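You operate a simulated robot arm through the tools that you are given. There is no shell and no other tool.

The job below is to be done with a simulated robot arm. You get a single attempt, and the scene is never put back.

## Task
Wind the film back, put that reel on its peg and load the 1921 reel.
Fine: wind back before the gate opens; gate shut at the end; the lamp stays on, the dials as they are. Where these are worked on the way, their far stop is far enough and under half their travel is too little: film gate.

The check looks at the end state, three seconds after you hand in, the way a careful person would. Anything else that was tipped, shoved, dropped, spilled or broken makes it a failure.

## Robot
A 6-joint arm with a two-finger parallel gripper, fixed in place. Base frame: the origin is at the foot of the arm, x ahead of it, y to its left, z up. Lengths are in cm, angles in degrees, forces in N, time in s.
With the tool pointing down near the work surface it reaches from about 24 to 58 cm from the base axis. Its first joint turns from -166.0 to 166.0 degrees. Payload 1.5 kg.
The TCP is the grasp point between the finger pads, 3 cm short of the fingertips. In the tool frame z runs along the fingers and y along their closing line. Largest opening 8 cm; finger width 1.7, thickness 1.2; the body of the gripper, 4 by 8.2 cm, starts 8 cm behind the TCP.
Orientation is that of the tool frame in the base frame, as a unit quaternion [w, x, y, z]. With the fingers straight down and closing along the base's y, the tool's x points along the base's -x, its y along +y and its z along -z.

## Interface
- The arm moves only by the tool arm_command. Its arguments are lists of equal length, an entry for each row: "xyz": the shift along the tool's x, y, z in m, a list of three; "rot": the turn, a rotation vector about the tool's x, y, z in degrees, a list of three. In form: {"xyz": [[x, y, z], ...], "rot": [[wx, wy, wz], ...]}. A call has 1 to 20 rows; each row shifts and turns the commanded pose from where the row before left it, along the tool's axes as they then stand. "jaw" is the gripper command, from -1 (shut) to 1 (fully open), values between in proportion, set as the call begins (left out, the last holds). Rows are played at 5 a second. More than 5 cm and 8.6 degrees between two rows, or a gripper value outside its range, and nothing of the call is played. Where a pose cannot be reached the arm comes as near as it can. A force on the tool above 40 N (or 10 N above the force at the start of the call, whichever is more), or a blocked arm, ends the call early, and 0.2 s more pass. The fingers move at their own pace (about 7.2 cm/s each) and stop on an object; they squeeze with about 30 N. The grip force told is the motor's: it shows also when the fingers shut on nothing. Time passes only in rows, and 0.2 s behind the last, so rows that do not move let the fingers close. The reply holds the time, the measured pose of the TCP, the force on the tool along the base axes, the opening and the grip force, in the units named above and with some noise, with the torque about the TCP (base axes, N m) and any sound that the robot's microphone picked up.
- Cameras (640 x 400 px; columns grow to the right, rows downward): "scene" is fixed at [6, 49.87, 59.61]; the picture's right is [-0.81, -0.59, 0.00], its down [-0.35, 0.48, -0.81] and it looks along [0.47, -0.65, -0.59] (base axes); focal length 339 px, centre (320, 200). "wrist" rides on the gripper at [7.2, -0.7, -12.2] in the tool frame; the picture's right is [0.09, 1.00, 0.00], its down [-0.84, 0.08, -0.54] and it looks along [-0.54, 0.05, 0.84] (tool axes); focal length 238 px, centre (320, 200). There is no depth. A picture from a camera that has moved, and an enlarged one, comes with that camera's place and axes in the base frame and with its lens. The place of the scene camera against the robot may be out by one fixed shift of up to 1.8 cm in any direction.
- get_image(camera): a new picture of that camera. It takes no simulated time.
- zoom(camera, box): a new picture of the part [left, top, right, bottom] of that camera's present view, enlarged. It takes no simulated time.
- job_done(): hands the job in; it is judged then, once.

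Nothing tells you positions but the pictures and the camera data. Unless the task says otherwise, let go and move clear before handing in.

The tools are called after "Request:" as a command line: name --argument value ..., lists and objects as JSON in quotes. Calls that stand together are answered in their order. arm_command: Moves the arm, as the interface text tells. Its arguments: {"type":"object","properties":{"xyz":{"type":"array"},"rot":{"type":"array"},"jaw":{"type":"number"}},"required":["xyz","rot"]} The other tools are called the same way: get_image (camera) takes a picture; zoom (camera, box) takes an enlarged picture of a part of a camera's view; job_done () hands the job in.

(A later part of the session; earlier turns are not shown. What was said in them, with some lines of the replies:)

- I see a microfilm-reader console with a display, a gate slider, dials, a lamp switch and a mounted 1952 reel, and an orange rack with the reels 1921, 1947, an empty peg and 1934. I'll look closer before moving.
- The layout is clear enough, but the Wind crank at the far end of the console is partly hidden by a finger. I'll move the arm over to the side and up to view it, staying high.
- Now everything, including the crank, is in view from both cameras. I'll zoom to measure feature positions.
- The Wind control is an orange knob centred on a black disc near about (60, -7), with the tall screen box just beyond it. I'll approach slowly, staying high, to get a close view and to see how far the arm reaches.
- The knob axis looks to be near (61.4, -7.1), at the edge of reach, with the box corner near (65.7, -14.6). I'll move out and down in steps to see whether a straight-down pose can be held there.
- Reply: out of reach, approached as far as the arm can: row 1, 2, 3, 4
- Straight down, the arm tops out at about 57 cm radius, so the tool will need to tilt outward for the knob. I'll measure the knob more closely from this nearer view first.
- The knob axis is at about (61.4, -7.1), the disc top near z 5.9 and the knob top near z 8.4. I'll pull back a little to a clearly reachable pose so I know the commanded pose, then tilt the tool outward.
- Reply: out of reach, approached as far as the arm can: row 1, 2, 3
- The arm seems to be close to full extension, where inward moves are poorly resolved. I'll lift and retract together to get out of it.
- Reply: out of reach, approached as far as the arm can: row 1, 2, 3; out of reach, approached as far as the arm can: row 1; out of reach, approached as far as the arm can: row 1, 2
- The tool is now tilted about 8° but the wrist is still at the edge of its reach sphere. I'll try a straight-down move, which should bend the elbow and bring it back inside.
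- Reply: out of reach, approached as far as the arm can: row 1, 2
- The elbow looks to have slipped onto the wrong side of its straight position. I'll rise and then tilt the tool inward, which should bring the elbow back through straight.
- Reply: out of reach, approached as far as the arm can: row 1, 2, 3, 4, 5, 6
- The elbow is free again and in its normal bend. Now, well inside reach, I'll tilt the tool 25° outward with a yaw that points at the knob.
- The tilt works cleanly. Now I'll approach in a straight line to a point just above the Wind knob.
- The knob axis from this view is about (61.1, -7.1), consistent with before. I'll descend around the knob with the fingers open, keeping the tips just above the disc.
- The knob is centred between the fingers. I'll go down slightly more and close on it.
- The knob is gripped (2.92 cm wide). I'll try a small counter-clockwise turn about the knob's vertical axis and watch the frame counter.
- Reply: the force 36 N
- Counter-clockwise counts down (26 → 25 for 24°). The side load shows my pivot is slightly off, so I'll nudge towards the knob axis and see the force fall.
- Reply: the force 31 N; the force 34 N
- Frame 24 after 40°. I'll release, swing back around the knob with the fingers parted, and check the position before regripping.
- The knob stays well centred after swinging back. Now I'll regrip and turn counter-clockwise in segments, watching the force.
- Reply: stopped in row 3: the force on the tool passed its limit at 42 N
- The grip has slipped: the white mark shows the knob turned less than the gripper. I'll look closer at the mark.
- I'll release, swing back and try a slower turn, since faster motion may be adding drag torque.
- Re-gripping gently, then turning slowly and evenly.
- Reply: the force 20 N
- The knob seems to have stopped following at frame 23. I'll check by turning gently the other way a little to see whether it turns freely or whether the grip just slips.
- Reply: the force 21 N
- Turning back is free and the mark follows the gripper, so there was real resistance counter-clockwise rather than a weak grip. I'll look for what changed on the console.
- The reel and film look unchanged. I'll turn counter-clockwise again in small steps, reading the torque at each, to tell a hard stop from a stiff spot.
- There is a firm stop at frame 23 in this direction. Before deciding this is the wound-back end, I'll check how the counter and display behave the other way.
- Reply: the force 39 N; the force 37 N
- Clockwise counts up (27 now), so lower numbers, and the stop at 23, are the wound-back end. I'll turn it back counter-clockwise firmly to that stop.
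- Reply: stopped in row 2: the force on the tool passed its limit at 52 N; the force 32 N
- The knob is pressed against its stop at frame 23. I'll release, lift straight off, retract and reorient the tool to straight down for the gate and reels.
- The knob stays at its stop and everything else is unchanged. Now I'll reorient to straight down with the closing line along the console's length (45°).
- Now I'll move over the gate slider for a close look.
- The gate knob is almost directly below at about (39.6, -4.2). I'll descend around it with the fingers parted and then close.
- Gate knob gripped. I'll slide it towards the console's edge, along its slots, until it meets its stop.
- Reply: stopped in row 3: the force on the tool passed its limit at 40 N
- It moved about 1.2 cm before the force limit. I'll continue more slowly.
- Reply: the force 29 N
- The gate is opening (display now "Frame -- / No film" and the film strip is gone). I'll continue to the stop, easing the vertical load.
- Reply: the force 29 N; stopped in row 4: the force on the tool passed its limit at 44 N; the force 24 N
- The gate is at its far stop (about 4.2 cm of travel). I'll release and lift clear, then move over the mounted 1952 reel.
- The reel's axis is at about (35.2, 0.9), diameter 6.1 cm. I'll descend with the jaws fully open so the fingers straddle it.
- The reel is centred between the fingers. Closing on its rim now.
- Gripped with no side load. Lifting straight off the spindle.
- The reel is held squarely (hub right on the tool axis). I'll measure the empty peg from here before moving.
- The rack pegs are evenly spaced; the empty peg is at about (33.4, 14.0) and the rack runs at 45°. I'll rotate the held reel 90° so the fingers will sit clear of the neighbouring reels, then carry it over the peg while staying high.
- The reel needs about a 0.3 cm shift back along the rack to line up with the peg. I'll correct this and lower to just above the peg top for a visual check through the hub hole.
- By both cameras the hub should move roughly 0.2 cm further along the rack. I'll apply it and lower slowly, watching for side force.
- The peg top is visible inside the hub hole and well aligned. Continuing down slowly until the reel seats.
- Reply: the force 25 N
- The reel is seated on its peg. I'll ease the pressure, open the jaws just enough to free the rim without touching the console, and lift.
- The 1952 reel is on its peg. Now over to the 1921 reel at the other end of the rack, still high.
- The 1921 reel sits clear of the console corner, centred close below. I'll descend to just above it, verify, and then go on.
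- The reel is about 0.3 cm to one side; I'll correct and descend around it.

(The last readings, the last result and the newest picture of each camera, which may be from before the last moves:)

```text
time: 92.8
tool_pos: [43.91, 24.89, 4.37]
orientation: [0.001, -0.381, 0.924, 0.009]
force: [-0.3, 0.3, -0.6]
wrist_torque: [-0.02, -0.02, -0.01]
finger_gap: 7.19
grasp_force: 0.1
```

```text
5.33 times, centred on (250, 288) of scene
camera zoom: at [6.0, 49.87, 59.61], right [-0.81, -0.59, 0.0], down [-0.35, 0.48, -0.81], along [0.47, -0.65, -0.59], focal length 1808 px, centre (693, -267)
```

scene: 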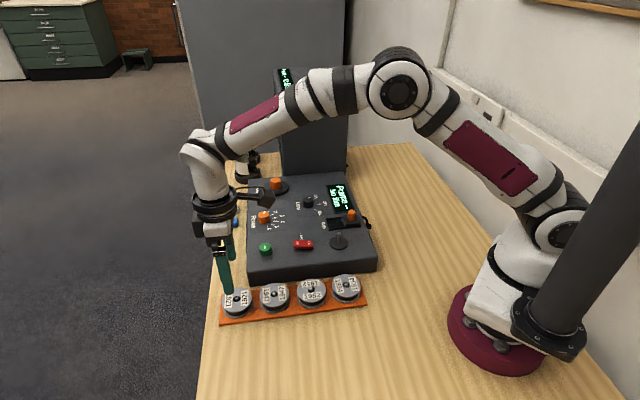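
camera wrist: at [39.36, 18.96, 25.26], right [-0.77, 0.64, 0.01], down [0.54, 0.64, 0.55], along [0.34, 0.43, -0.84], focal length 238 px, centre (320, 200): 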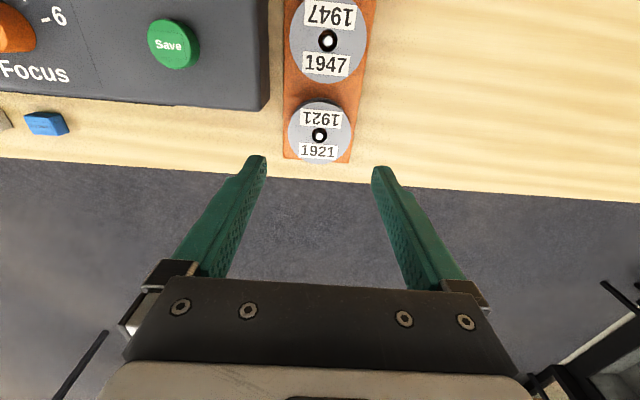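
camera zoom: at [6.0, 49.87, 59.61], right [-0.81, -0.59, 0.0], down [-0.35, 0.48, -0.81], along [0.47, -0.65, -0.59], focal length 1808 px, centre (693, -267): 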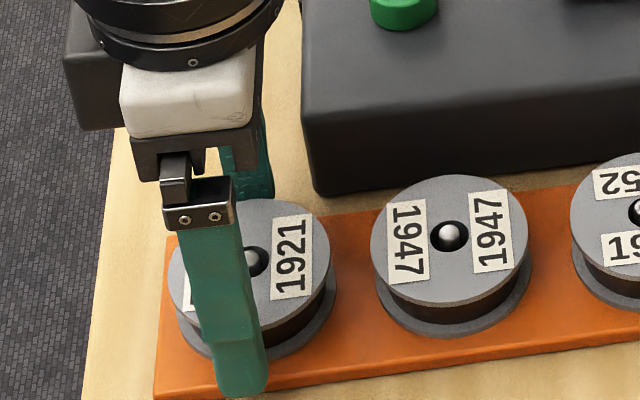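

Nicely centred. Closing on the 1921 reel's rim.

Request:
arm_command --xyz '[[0, 0, 0.0008], [0, 0, 0]]' --rot '[[0, 0, 0], [0, 0, 0]]' --jaw 0.6

Request:
arm_command --xyz '[[0, 0, 0], [0, 0, 0], [0, 0, 0]]' --rot '[[0, 0, 0], [0, 0, 0], [0, 0, 0]]' --jaw -1

Request:
arm_command --xyz '[[-0.0001, 0.00015, -0.01], [-0.0001, 0.00015, -0.01], [-0.0002, 0.0003, -0.02], [-0.0003, 0.0004, -0.03], [-0.0003, 0.0004, -0.03], [-0.0003, 0.0004, -0.03], [0, 0, 0]]' --rot '[[0, 0, 0], [0, 0, 0], [0, 0, 0], [0, 0, 0], [0, 0, 0], [0, 0, 0], [0, 0, 0]]'

Request:
get_image --camera "wrist"

Request:
get_image --camera "scene"

```text
time: 93.4
tool_pos: [43.83, 25.0, 4.41]
orientation: [0.001, -0.381, 0.925, 0.009]
force: [0.1, -0.4, 0.5]
wrist_torque: [0.02, -0.01, -0.05]
finger_gap: 6.39
grasp_force: 0.1
```

```text
time: 94.2
tool_pos: [43.91, 24.94, 4.39]
orientation: [0.001, -0.381, 0.924, 0.009]
force: [-0.1, 0.0, 1.0]
wrist_torque: [-0.04, -0.05, 0.0]
finger_gap: 5.69
grasp_force: 29.5
```

```text
time: 95.8
tool_pos: [43.55, 24.99, 17.3]
orientation: [0.002, -0.382, 0.924, 0.009]
force: [-0.1, 0.4, -0.8]
wrist_torque: [-0.02, 0.01, -0.05]
finger_gap: 5.73
grasp_force: 30.2
```

```text
taken
camera wrist: at [39.03, 19.3, 29.37], right [-0.77, 0.64, 0.01], down [0.54, 0.64, 0.55], along [0.34, 0.43, -0.84], focal length 238 px, centre (320, 200)
```

wrist: 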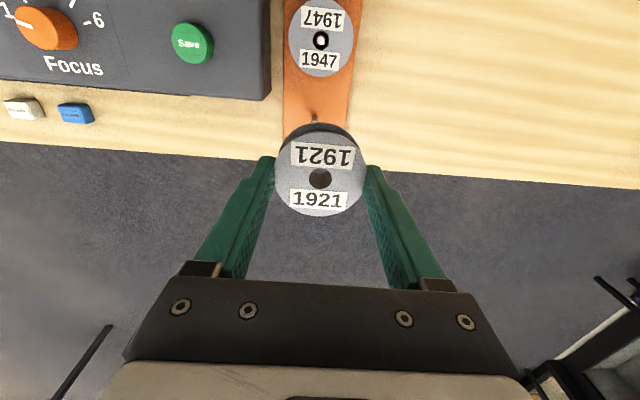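

```text
taken
```

scene: 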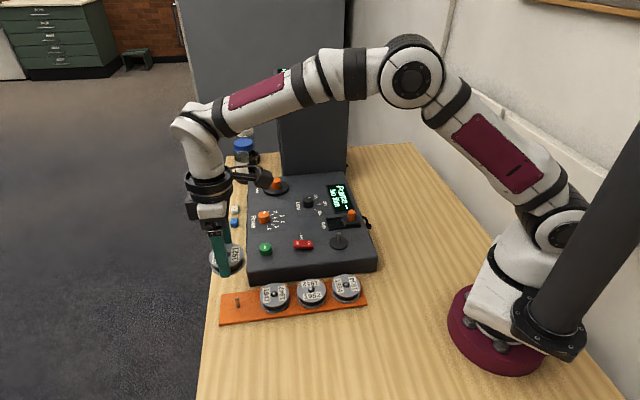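

The 1921 reel is held. I'll carry it back over the console spindle, staying high.

Request:
arm_command --xyz '[[0.02542, -0.01236, -0.0001], [0.02542, -0.01236, -0.0001], [0.02542, -0.01236, -0.0001], [0.02542, -0.01236, -0.0001], [0.02542, -0.01236, -0.0001], [0.02542, -0.01236, -0.0001], [0.02542, -0.01236, -0.0001], [0.02542, -0.01236, -0.0001], [0.02542, -0.01236, -0.0001], [0, 0, 0]]' --rot '[[0, 0, 0], [0, 0, 0], [0, 0, 0], [0, 0, 0], [0, 0, 0], [0, 0, 0], [0, 0, 0], [0, 0, 0], [0, 0, 0], [0, 0, 0]]'

Request:
arm_command --xyz '[[0, 0, 0], [0, 0, 0], [0, 0, 0], [0, 0, 0], [0, 0, 0], [0, 0, 0], [0, 0, 0], [0, 0, 0], [0, 0, 0], [0, 0, 0], [0, 0, 0], [0, 0, 0]]' --rot '[[0.085, -0.12, 8.1], [0.085, -0.12, 8.1], [0.085, -0.12, 8.1], [0.085, -0.12, 8.1], [0.085, -0.12, 8.1], [0.085, -0.12, 8.1], [0.085, -0.12, 8.1], [0.085, -0.12, 8.1], [0.085, -0.12, 8.1], [0.085, -0.12, 8.1], [0.085, -0.12, 8.1], [0, 0, 0]]'

Request:
get_image --camera "wrist"

Request:
zoom --camera "scene" --box '[280, 150, 400, 270]'

```text
time: 98.0
tool_pos: [35.56, 0.93, 17.02]
orientation: [0.001, -0.382, 0.924, 0.009]
force: [0.3, 0.0, -0.6]
wrist_torque: [0.01, -0.01, 0.0]
finger_gap: 5.71
grasp_force: 29.7
```

```text
time: 100.6
tool_pos: [35.42, 0.89, 17.18]
orientation: [0.007, 0.378, 0.926, 0.005]
force: [0.1, -0.1, 0.1]
wrist_torque: [-0.04, 0.0, -0.02]
finger_gap: 5.72
grasp_force: 29.6
```

```text
taken
camera wrist: at [29.69, 5.47, 29.24], right [0.63, 0.78, 0.01], down [0.64, -0.53, 0.55], along [0.43, -0.34, -0.83], focal length 238 px, centre (320, 200)
```

wrist: 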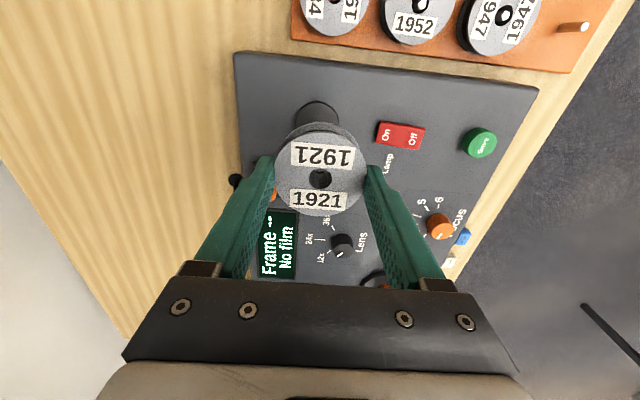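

```text
3.33 times, centred on (340, 210) of scene
camera zoom: at [6.0, 49.87, 59.61], right [-0.81, -0.59, 0.0], down [-0.35, 0.48, -0.81], along [0.47, -0.65, -0.59], focal length 1130 px, centre (253, 167)
```

zoom: 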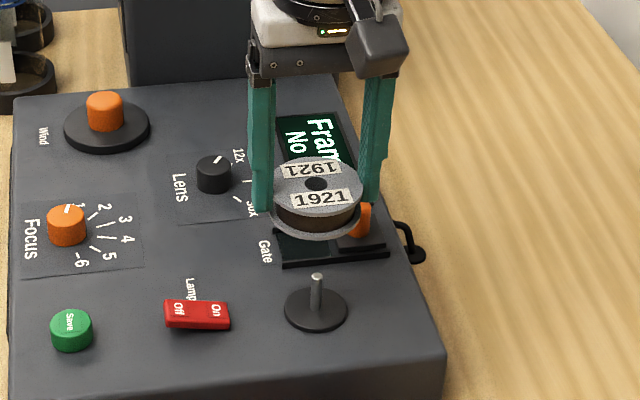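

Request:
arm_command --xyz '[[0.00103, -0.00072, 0.019], [0.00103, -0.00072, 0.019], [0.00103, -0.00072, 0.019], [0, 0, 0]]' --rot '[[0, 0, 0], [0, 0, 0], [0, 0, 0], [0, 0, 0]]'

Request:
zoom --camera "wrist" --box '[240, 80, 400, 240]'

Request:
zoom --camera "scene" --box '[300, 190, 380, 260]'

```text
time: 101.6
tool_pos: [35.28, 0.97, 11.47]
orientation: [0.008, 0.377, 0.926, 0.004]
force: [-0.2, 0.7, -0.5]
wrist_torque: [-0.01, -0.01, -0.01]
finger_gap: 5.71
grasp_force: 29.7
```

```text
2.50 times, centred on (320, 160) of wrist
camera zoom: at [29.43, 5.45, 23.51], right [0.63, 0.78, 0.01], down [0.64, -0.53, 0.55], along [0.44, -0.34, -0.83], focal length 596 px, centre (320, 300)
```

zoom: 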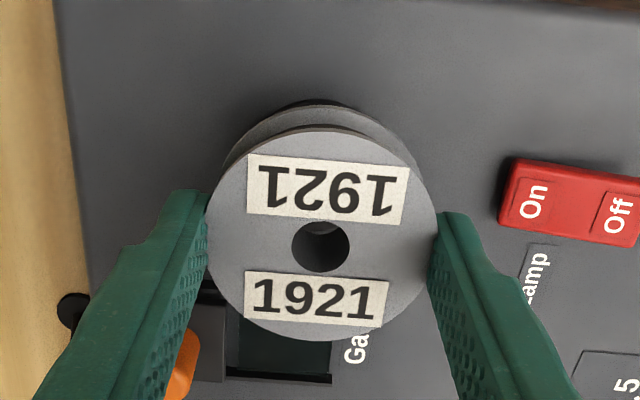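

```text
5.71 times, centred on (340, 225) of scene
camera zoom: at [6.0, 49.87, 59.61], right [-0.81, -0.59, 0.0], down [-0.35, 0.48, -0.81], along [0.47, -0.65, -0.59], focal length 1938 px, centre (206, 57)
```

zoom: 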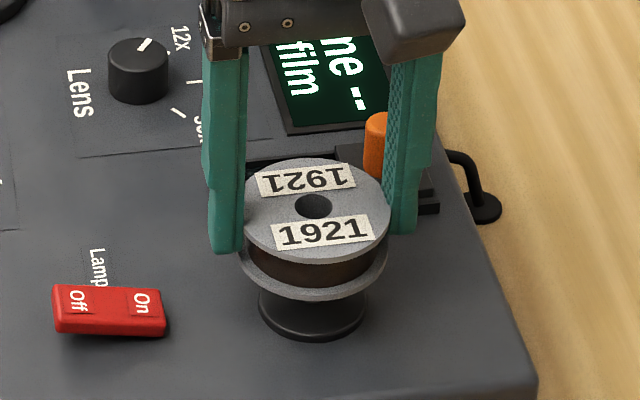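

The reel is aligned over the spindle. Lowering slowly with checks through the hub.

Request:
arm_command --xyz '[[0, -0.0001, 0.005], [0, -0.0001, 0.005], [0, 0, 0]]' --rot '[[0, 0, 0], [0, 0, 0], [0, 0, 0]]'

Request:
zoom --camera "wrist" --box '[280, 130, 360, 210]'

Request:
zoom --camera "scene" --box '[300, 190, 380, 260]'

```text
time: 102.4
tool_pos: [35.11, 0.79, 10.42]
orientation: [0.007, 0.376, 0.927, 0.004]
force: [0.0, -0.2, -0.3]
wrist_torque: [-0.02, 0.02, 0.01]
finger_gap: 5.72
grasp_force: 30.2
```

```text
5.00 times, centred on (320, 170) of wrist
camera zoom: at [29.38, 5.41, 22.47], right [0.63, 0.78, 0.01], down [0.64, -0.53, 0.55], along [0.43, -0.34, -0.83], focal length 1192 px, centre (320, 350)
```

zoom: 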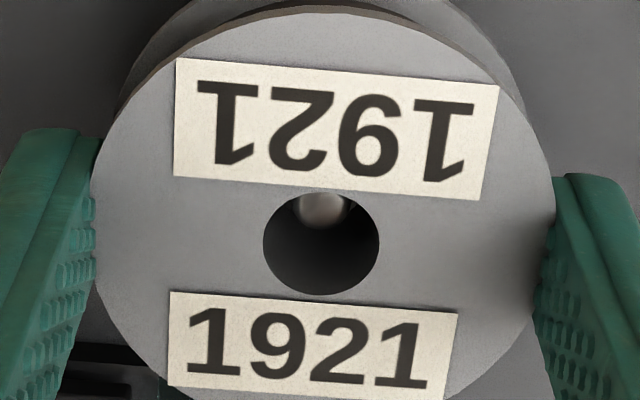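

```text
5.71 times, centred on (340, 225) of scene
camera zoom: at [6.0, 49.87, 59.61], right [-0.81, -0.59, 0.0], down [-0.35, 0.48, -0.81], along [0.47, -0.65, -0.59], focal length 1938 px, centre (206, 57)
```

zoom: 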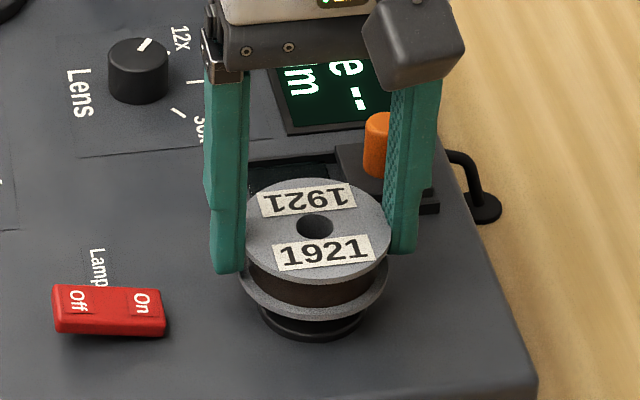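

Request:
arm_command --xyz '[[0, -0.0001, 0.004], [0, -0.0001, 0.004], [0, 0, 0]]' --rot '[[0, 0, 0], [0, 0, 0], [0, 0, 0]]'

Request:
zoom --camera "wrist" --box '[280, 130, 360, 210]'

Request:
arm_command --xyz '[[0, 0, 0.003], [0, 0, 0]]' --rot '[[0, 0, 0], [0, 0, 0]]'

Request:
zoom --camera "scene" --box '[300, 190, 380, 260]'

```text
time: 103.2
tool_pos: [35.22, 0.8, 9.62]
orientation: [0.007, 0.377, 0.926, 0.004]
force: [0.5, -0.2, -0.6]
wrist_torque: [0.0, -0.02, -0.02]
finger_gap: 5.71
grasp_force: 29.7
```

```text
5.00 times, centred on (320, 170) of wrist
camera zoom: at [29.38, 5.36, 21.76], right [0.63, 0.78, 0.01], down [0.64, -0.53, 0.55], along [0.43, -0.34, -0.83], focal length 1192 px, centre (320, 350)
```

zoom: 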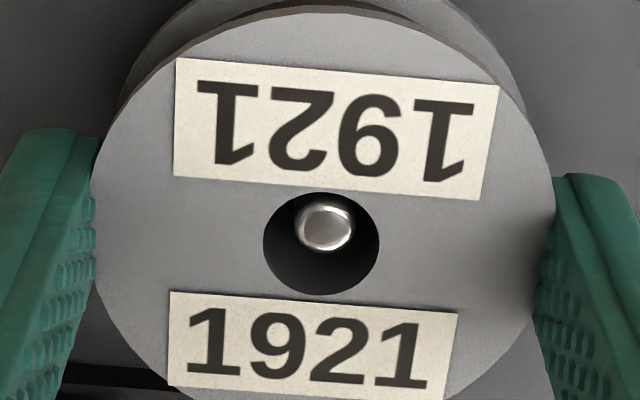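

```text
time: 103.8
tool_pos: [34.99, 0.88, 9.28]
orientation: [0.008, 0.377, 0.926, 0.004]
force: [-0.4, 0.2, -0.8]
wrist_torque: [-0.01, 0.02, 0.01]
finger_gap: 5.69
grasp_force: 30.3
```

```text
5.71 times, centred on (340, 225) of scene
camera zoom: at [6.0, 49.87, 59.61], right [-0.81, -0.59, 0.0], down [-0.35, 0.48, -0.81], along [0.47, -0.65, -0.59], focal length 1938 px, centre (206, 57)
```

zoom: 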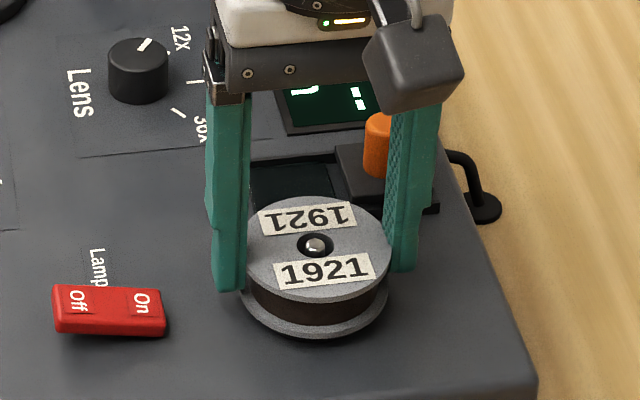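

Request:
arm_command --xyz '[[0, 0, 0.002], [0, 0, 0]]' --rot '[[0, 0, 0], [0, 0, 0]]'

Request:
arm_command --xyz '[[0, 0, 0.001], [0, 0, 0]]' --rot '[[0, 0, 0], [0, 0, 0]]'

Request:
arm_command --xyz '[[0, 0, 0.0008], [0, 0, 0]]' --rot '[[0, 0, 0], [0, 0, 0]]'

Request:
zoom --camera "scene" --box '[300, 190, 380, 260]'

Request:
zoom --camera "wrist" --box '[240, 80, 400, 240]'

```text
time: 104.4
tool_pos: [35.21, 0.79, 9.09]
orientation: [0.007, 0.376, 0.926, 0.005]
force: [0.1, -0.1, -0.6]
wrist_torque: [0.0, 0.03, -0.01]
finger_gap: 5.68
grasp_force: 29.2
```

```text
time: 105.0
tool_pos: [35.11, 1.0, 9.0]
orientation: [0.007, 0.377, 0.926, 0.004]
force: [0.0, 0.4, -1.3]
wrist_torque: [0.03, 0.0, 0.01]
finger_gap: 5.7
grasp_force: 30.1
```

```text
time: 105.6
tool_pos: [35.17, 0.92, 8.86]
orientation: [0.008, 0.377, 0.926, 0.004]
force: [-6.6, 1.9, 22.9]
wrist_torque: [0.02, 0.57, -0.03]
finger_gap: 5.71
grasp_force: 29.9
```

```text
5.71 times, centred on (340, 225) of scene
camera zoom: at [6.0, 49.87, 59.61], right [-0.81, -0.59, 0.0], down [-0.35, 0.48, -0.81], along [0.47, -0.65, -0.59], focal length 1938 px, centre (206, 57)
```

zoom: 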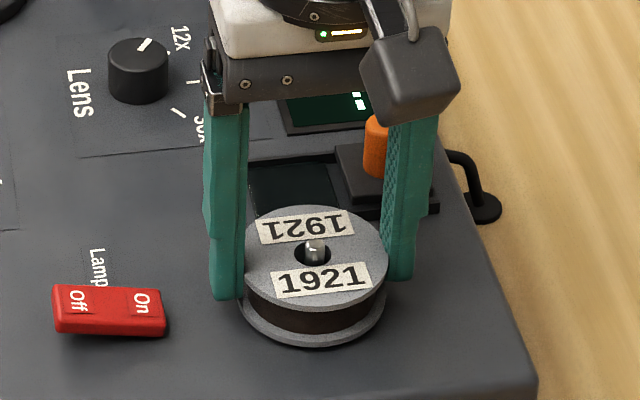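

```text
2.50 times, centred on (320, 160) of wrist
camera zoom: at [29.4, 5.42, 21.02], right [0.63, 0.78, 0.01], down [0.64, -0.53, 0.55], along [0.44, -0.34, -0.83], focal length 596 px, centre (320, 300)
```

zoom: 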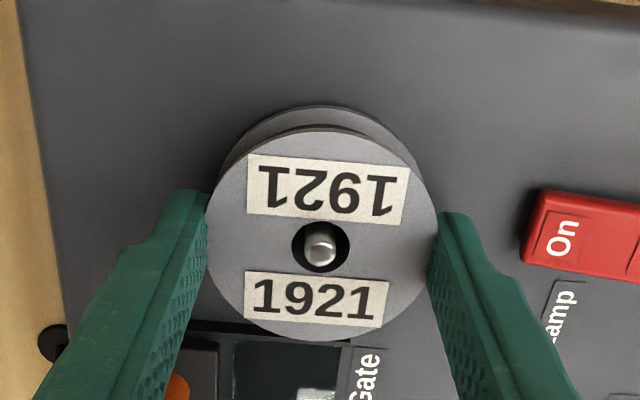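

The 1921 reel is seated on the spindle. Easing off, opening and lifting clear.

Request:
arm_command --xyz '[[0, 0, -0.0008], [0, 0, 0]]' --rot '[[0, 0, 0], [0, 0, 0]]'

Request:
arm_command --xyz '[[0, 0, 0], [0, 0, 0], [0, 0, 0]]' --rot '[[0, 0, 0], [0, 0, 0], [0, 0, 0]]' --jaw 0.8

Request:
arm_command --xyz '[[-0.0001, 0.0002, -0.01], [-0.0002, 0.0004, -0.02], [-0.0003, 0.0006, -0.03], [-0.0003, 0.0006, -0.03], [0, 0, 0]]' --rot '[[0, 0, 0], [0, 0, 0], [0, 0, 0], [0, 0, 0], [0, 0, 0]]'

Request:
get_image --camera "wrist"

Request:
zoom --camera "scene" --box '[280, 150, 400, 270]'

```text
time: 106.2
tool_pos: [35.04, 0.87, 8.94]
orientation: [0.007, 0.377, 0.926, 0.004]
force: [-0.9, 0.3, -0.2]
wrist_torque: [0.04, 0.0, 0.04]
finger_gap: 5.7
grasp_force: 29.9
```

```text
time: 107.0
tool_pos: [35.24, 0.83, 8.99]
orientation: [0.007, 0.377, 0.926, 0.003]
force: [0.4, 0.2, 0.6]
wrist_torque: [-0.01, 0.01, -0.01]
finger_gap: 7.19
grasp_force: 0.0
```

```text
time: 108.2
tool_pos: [35.33, 1.15, 18.12]
orientation: [0.007, 0.377, 0.926, 0.004]
force: [0.5, 0.2, 0.0]
wrist_torque: [0.03, -0.04, 0.02]
finger_gap: 7.22
grasp_force: 0.1
```

```text
taken
camera wrist: at [29.5, 5.67, 30.24], right [0.63, 0.78, 0.01], down [0.64, -0.53, 0.55], along [0.43, -0.34, -0.83], focal length 238 px, centre (320, 200)
```

wrist: 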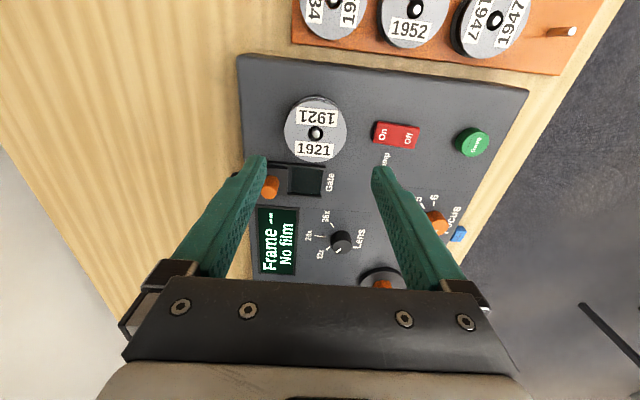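

```text
3.33 times, centred on (340, 210) of scene
camera zoom: at [6.0, 49.87, 59.61], right [-0.81, -0.59, 0.0], down [-0.35, 0.48, -0.81], along [0.47, -0.65, -0.59], focal length 1130 px, centre (253, 167)
```

zoom: 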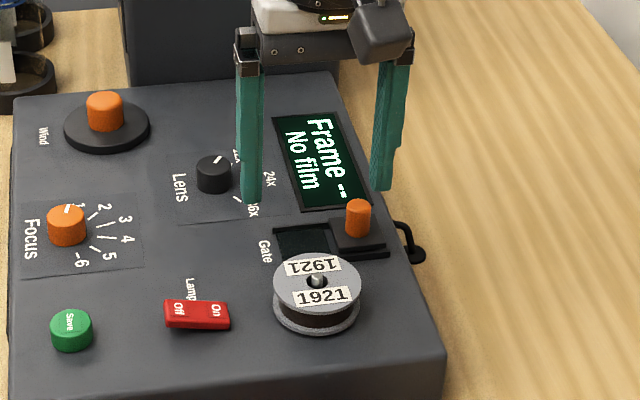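

The 1921 reel is loaded. Now back over the gate knob to close it.

Request:
arm_command --xyz '[[-0.0227, -0.017, 0], [-0.0227, -0.017, 0], [-0.0227, -0.017, 0], [0, 0, 0]]' --rot '[[0, 0, 0], [0, 0, 0], [0, 0, 0], [0, 0, 0]]' --jaw 0.2

Request:
get_image --camera "wrist"

Request:
zoom --camera "wrist" --box '[240, 60, 400, 220]'

```text
time: 109.2
tool_pos: [36.48, -7.31, 18.01]
orientation: [0.007, 0.377, 0.926, 0.004]
force: [0.6, -0.6, -0.8]
wrist_torque: [-0.01, -0.02, -0.02]
finger_gap: 4.79
grasp_force: 0.1
```

```text
taken
camera wrist: at [30.87, -2.76, 30.04], right [0.63, 0.78, 0.01], down [0.64, -0.53, 0.55], along [0.43, -0.34, -0.83], focal length 238 px, centre (320, 200)
```

wrist: 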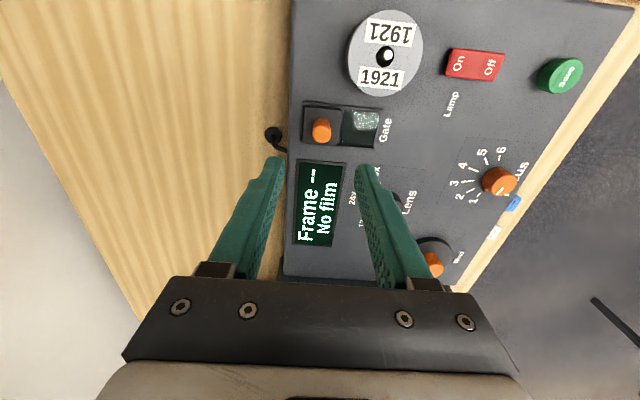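

```text
2.50 times, centred on (320, 140) of wrist
camera zoom: at [30.87, -2.76, 30.04], right [0.63, 0.78, 0.01], down [0.64, -0.53, 0.55], along [0.43, -0.34, -0.83], focal length 596 px, centre (320, 350)
```

zoom: 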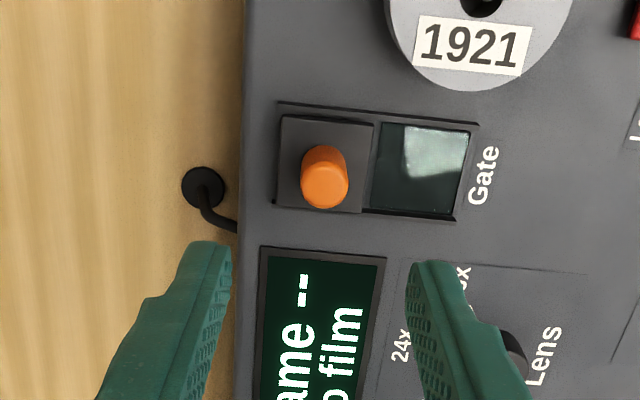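

The knob is directly below. Descending and gripping it.

Request:
arm_command --xyz '[[0.0002, 0, 0.0215], [0.0002, 0, 0.0215], [0.0002, 0, 0.0215], [0.0002, 0, 0.0215], [0, 0, 0]]' --rot '[[0, 0, 0], [0, 0, 0], [0, 0, 0], [0, 0, 0], [0, 0, 0]]'

Request:
zoom --camera "wrist" --box '[220, 80, 420, 260]'

Request:
zoom --camera "scene" --box '[290, 150, 400, 260]'

```text
time: 110.4
tool_pos: [36.93, -7.56, 9.49]
orientation: [0.007, 0.377, 0.926, 0.003]
force: [0.9, -0.7, 0.2]
wrist_torque: [0.0, 0.01, -0.04]
finger_gap: 4.8
grasp_force: 0.0
```

```text
2.22 times, centred on (320, 170) of wrist
camera zoom: at [31.11, -3.0, 21.56], right [0.63, 0.78, 0.01], down [0.64, -0.53, 0.55], along [0.43, -0.34, -0.83], focal length 530 px, centre (320, 267)
```

zoom: 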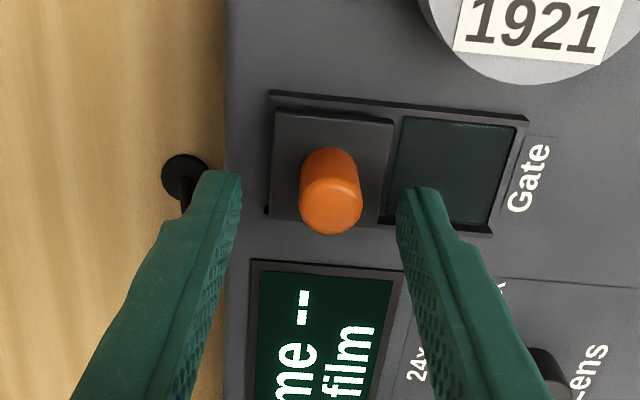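

```text
3.64 times, centred on (345, 205) of scene
camera zoom: at [6.0, 49.87, 59.61], right [-0.81, -0.59, 0.0], down [-0.35, 0.48, -0.81], along [0.47, -0.65, -0.59], focal length 1233 px, centre (229, 182)
```

zoom: 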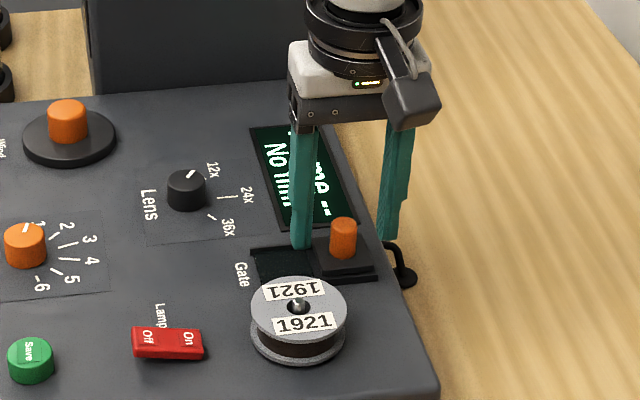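

Request:
arm_command --xyz '[[0.0006, 0.0026, 0.0018], [0, 0, 0], [0, 0, 0]]' --rot '[[0, 0, 0], [0, 0, 0], [0, 0, 0]]' --jaw -0.4

Request:
arm_command --xyz '[[0, 0, 0], [0, 0, 0], [0, 0, 0]]' --rot '[[0, 0, 0], [0, 0, 0], [0, 0, 0]]' --jaw -1

Request:
zoom --camera "scene" --box '[290, 150, 400, 260]'

```text
time: 111.2
tool_pos: [37.0, -7.26, 9.27]
orientation: [0.008, 0.376, 0.926, 0.004]
force: [0.2, 0.8, -0.3]
wrist_torque: [0.02, -0.02, 0.0]
finger_gap: 2.37
grasp_force: 0.1
```

```text
time: 112.0
tool_pos: [37.01, -7.16, 9.25]
orientation: [0.007, 0.377, 0.926, 0.003]
force: [-0.4, -0.5, 0.8]
wrist_torque: [-0.36, 0.34, 0.03]
finger_gap: 1.66
grasp_force: 31.6
```

```text
3.64 times, centred on (345, 205) of scene
camera zoom: at [6.0, 49.87, 59.61], right [-0.81, -0.59, 0.0], down [-0.35, 0.48, -0.81], along [0.47, -0.65, -0.59], focal length 1233 px, centre (229, 182)
```

zoom: 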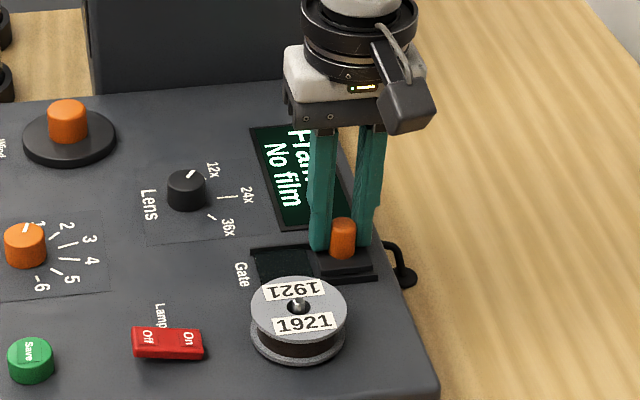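

Gripped. Sliding the gate shut along its slots, slowly.

Request:
arm_command --xyz '[[-4e-05, 0.003, 4e-05], [-4e-05, 0.003, 4e-05], [-4e-05, 0.003, 4e-05], [-4e-05, 0.003, 4e-05], [-4e-05, 0.003, 4e-05], [0, 0, 0]]' --rot '[[0, 0, 0], [0, 0, 0], [0, 0, 0], [0, 0, 0], [0, 0, 0], [0, 0, 0]]'

Request:
zoom --camera "scene" --box '[290, 150, 400, 260]'

```text
time: 113.4
tool_pos: [38.0, -6.07, 9.47]
orientation: [0.008, 0.377, 0.926, 0.004]
force: [13.7, -14.7, 21.0]
wrist_torque: [-0.64, 0.0, -0.01]
finger_gap: 1.68
grasp_force: 31.8
```

```text
3.64 times, centred on (345, 205) of scene
camera zoom: at [6.0, 49.87, 59.61], right [-0.81, -0.59, 0.0], down [-0.35, 0.48, -0.81], along [0.47, -0.65, -0.59], focal length 1233 px, centre (229, 182)
```

zoom: 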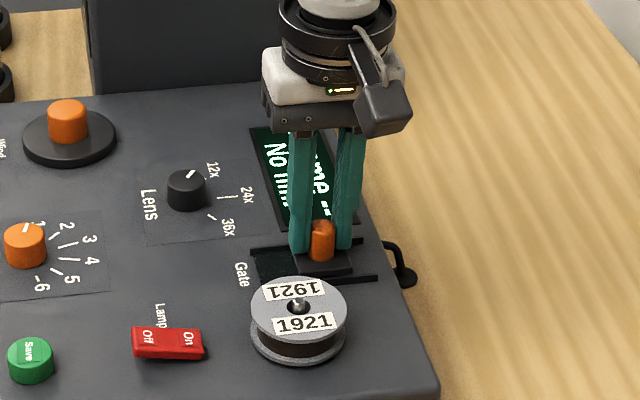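

Request:
arm_command --xyz '[[-0.0005, 0.002, -0.0004], [-4e-05, 0.003, 0], [-4e-05, 0.003, 0], [-4e-05, 0.003, 0], [-4e-05, 0.003, 0], [0, 0, 0]]' --rot '[[0, 0, 0], [0, 0, 0], [0, 0, 0], [0, 0, 0], [0, 0, 0], [0, 0, 0]]'

Request:
zoom --camera "scene" --box '[290, 150, 400, 260]'

```text
time: 114.8
tool_pos: [38.87, -5.07, 9.4]
orientation: [0.008, 0.376, 0.927, 0.003]
force: [20.3, -21.5, 1.0]
wrist_torque: [-0.8, -0.23, 0.01]
finger_gap: 1.67
grasp_force: 31.9
```

```text
3.64 times, centred on (345, 205) of scene
camera zoom: at [6.0, 49.87, 59.61], right [-0.81, -0.59, 0.0], down [-0.35, 0.48, -0.81], along [0.47, -0.65, -0.59], focal length 1233 px, centre (229, 182)
```

zoom: 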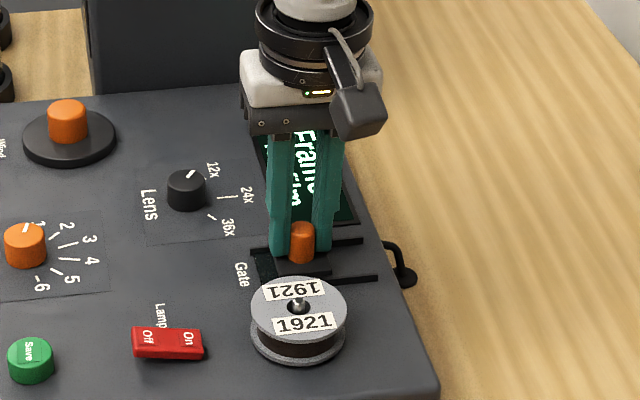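

Request:
arm_command --xyz '[[-0.0008, 0.001, 0], [-6e-05, 0.003, 0], [-6e-05, 0.003, 0], [-6e-05, 0.002, 0], [0, 0, 0]]' --rot '[[0, 0, 0], [0, 0, 0], [0, 0, 0], [0, 0, 0], [0, 0, 0]]'

Request:
zoom --camera "scene" --box '[290, 150, 400, 260]'

```text
time: 116.0
tool_pos: [39.61, -4.46, 9.37]
orientation: [0.007, 0.376, 0.926, 0.004]
force: [15.6, -12.1, -0.5]
wrist_torque: [-0.66, -0.1, -0.04]
finger_gap: 1.69
grasp_force: 31.6
```

```text
3.64 times, centred on (345, 205) of scene
camera zoom: at [6.0, 49.87, 59.61], right [-0.81, -0.59, 0.0], down [-0.35, 0.48, -0.81], along [0.47, -0.65, -0.59], focal length 1233 px, centre (229, 182)
```

zoom: 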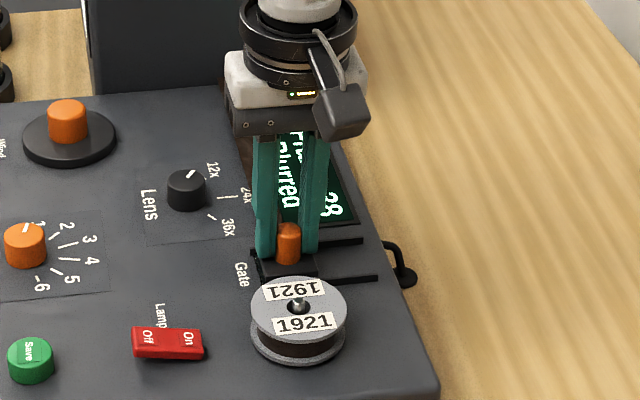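

The display shows film again. I'll push on to the closed stop.

Request:
arm_command --xyz '[[-0.0004, 0.002, 0], [0, 0.002, 0], [0, 0.002, 0], [0, 0, 0]]' --rot '[[0, 0, 0], [0, 0, 0], [0, 0, 0], [0, 0, 0]]'

Request:
zoom --camera "scene" --box '[290, 150, 400, 260]'

```text
time: 117.1
tool_pos: [39.74, -4.17, 9.37]
orientation: [0.005, 0.377, 0.926, 0.002]
force: [-11.2, -13.6, 11.1]
wrist_torque: [-0.57, 0.62, 0.08]
finger_gap: 1.69
grasp_force: 32.0
stopped in row 4: the force on the tool passed its limit at 41 N (the readings are from after the stop); the commanded pose is now the measured one
```

```text
3.64 times, centred on (345, 205) of scene
camera zoom: at [6.0, 49.87, 59.61], right [-0.81, -0.59, 0.0], down [-0.35, 0.48, -0.81], along [0.47, -0.65, -0.59], focal length 1233 px, centre (229, 182)
```

zoom: 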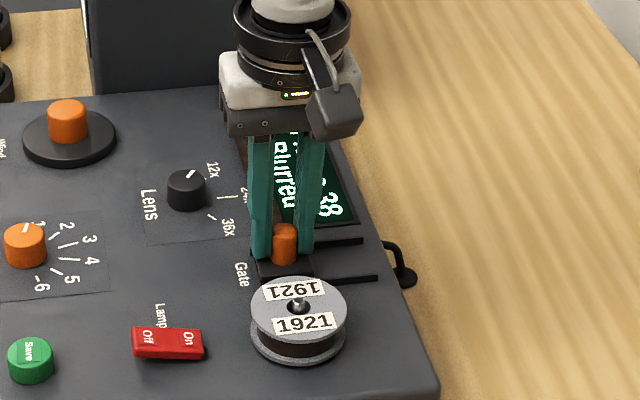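

The gate is shut at its stop and the display reads "Frame 38" for the new reel. That confirms each reel has its own frame base, so 23 was the start of the 1952 film. Releasing and moving clear.

Request:
arm_command --xyz '[[0, 0, 0], [0, 0, 0], [0, 0, -0.02], [0, 0, -0.03], [0, 0, -0.04], [0, 0, -0.04], [0, 0, 0]]' --rot '[[0, 0, 0], [0, 0, 0], [0, 0, 0], [0, 0, 0], [0, 0, 0], [0, 0, 0], [0, 0, 0]]' --jaw 0.1

Request:
get_image --camera "wrist"

Request:
zoom --camera "scene" --box '[225, 160, 385, 260]'

Request:
zoom --camera "scene" --box '[210, 240, 390, 340]'

```text
time: 118.7
tool_pos: [39.63, -4.3, 22.3]
orientation: [0.006, 0.377, 0.926, 0.003]
force: [0.4, 0.3, -0.3]
wrist_torque: [0.03, -0.02, 0.0]
finger_gap: 4.4
grasp_force: 0.0
```

```text
taken
camera wrist: at [33.86, 0.14, 34.57], right [0.63, 0.78, 0.01], down [0.65, -0.53, 0.55], along [0.43, -0.34, -0.84], focal length 238 px, centre (320, 200)
```

wrist: 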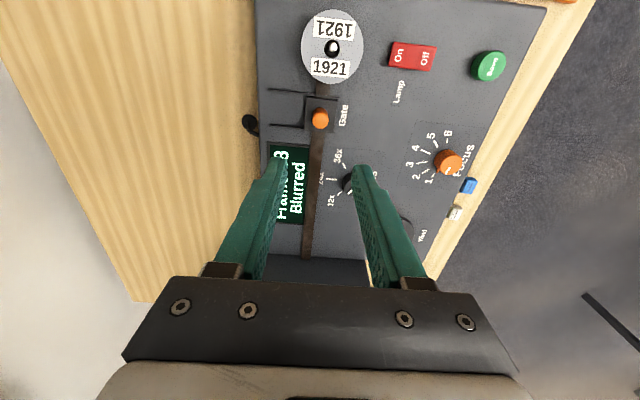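

```text
4.00 times, centred on (305, 210) of scene
camera zoom: at [6.0, 49.87, 59.61], right [-0.81, -0.59, 0.0], down [-0.35, 0.48, -0.81], along [0.47, -0.65, -0.59], focal length 1356 px, centre (380, 160)
```

zoom: 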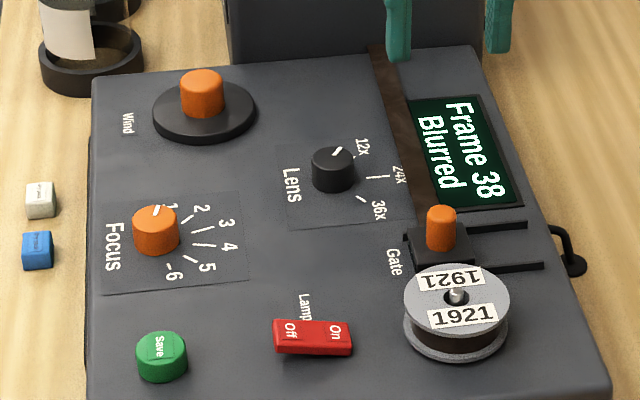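

```text
3.56 times, centred on (300, 290) of scene
camera zoom: at [6.0, 49.87, 59.61], right [-0.81, -0.59, 0.0], down [-0.35, 0.48, -0.81], along [0.47, -0.65, -0.59], focal length 1206 px, centre (391, -120)
```

zoom: 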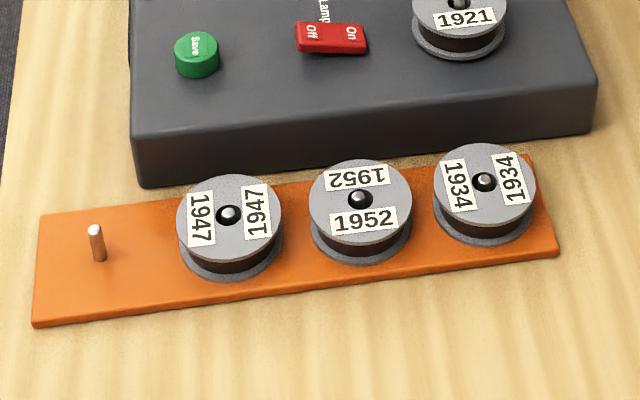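

Everything is as asked: 1952 is on its peg, 1921 is on the spindle, the gate is shut, the lamp is on and the dials are unchanged. I'll rise a little further clear, take a last look and hand in.

Request:
arm_command --xyz '[[0.01, 0, -0.03], [0.01, 0, -0.03], [0, 0, 0]]' --rot '[[0, 0, 0], [0, 0, 0], [0, 0, 0]]'

Request:
get_image --camera "scene"

Request:
zoom --camera "wrist" --box '[220, 0, 560, 260]'

```text
time: 119.5
tool_pos: [38.03, -3.1, 28.34]
orientation: [0.005, 0.377, 0.926, 0.002]
force: [-0.1, 0.3, -0.4]
wrist_torque: [-0.01, 0.0, -0.01]
finger_gap: 4.41
grasp_force: 0.1
```

```text
taken
```

scene: 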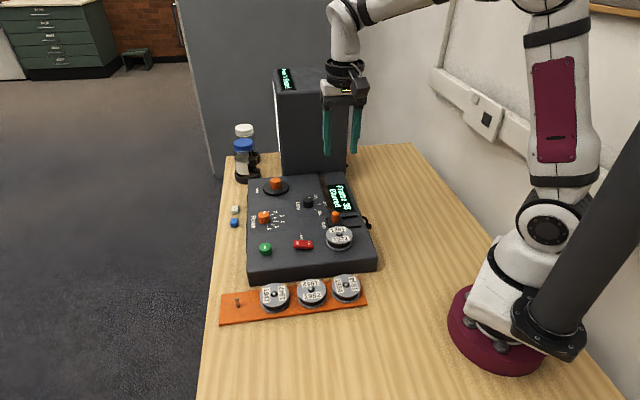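

```text
1.54 times, centred on (390, 130) of wrist
camera zoom: at [32.39, 1.41, 40.51], right [0.63, 0.78, 0.01], down [0.65, -0.53, 0.55], along [0.43, -0.34, -0.84], focal length 367 px, centre (212, 308)
```

zoom: 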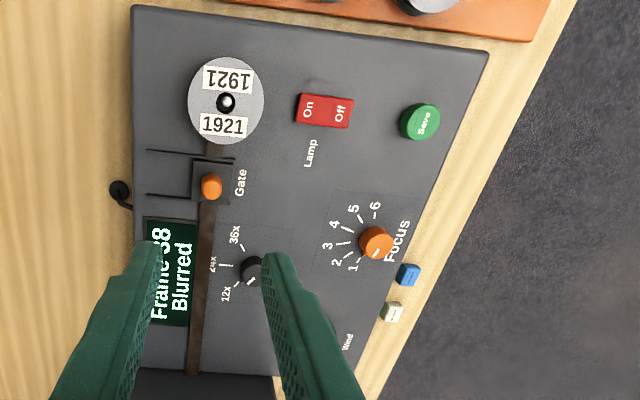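

The final views show everything in place, with the arm clear and nothing else disturbed. Handing in.

Request:
job_done

```text
The job is handed in.
```

The job is handed in. The film was wound back, the 1952 reel is on its peg, and the 1921 reel is loaded on the spindle.

- **Winding back:** I turned the Wind knob counter-clockwise until it hit its stop, before the gate was opened. The counter read Frame 23 there, not 0 or 1. I took this as the start of the 1952 film because the count falls in that direction and the knob would go no further. While checking, I also turned the knob briefly the other way, to Frame 27, then brought it back to the stop.
- **Gate:** I opened it to its far stop for the swap and closed it fully afterwards. The display now reads Frame 38, Blurred, with the 1921 reel.
- **Lamp and dials:** the lamp is still on, and the Focus and Lens dials are where they were.
- **Surroundings:** I saw nothing tipped, dropped or moved out of place in the final pictures, and the arm is clear.
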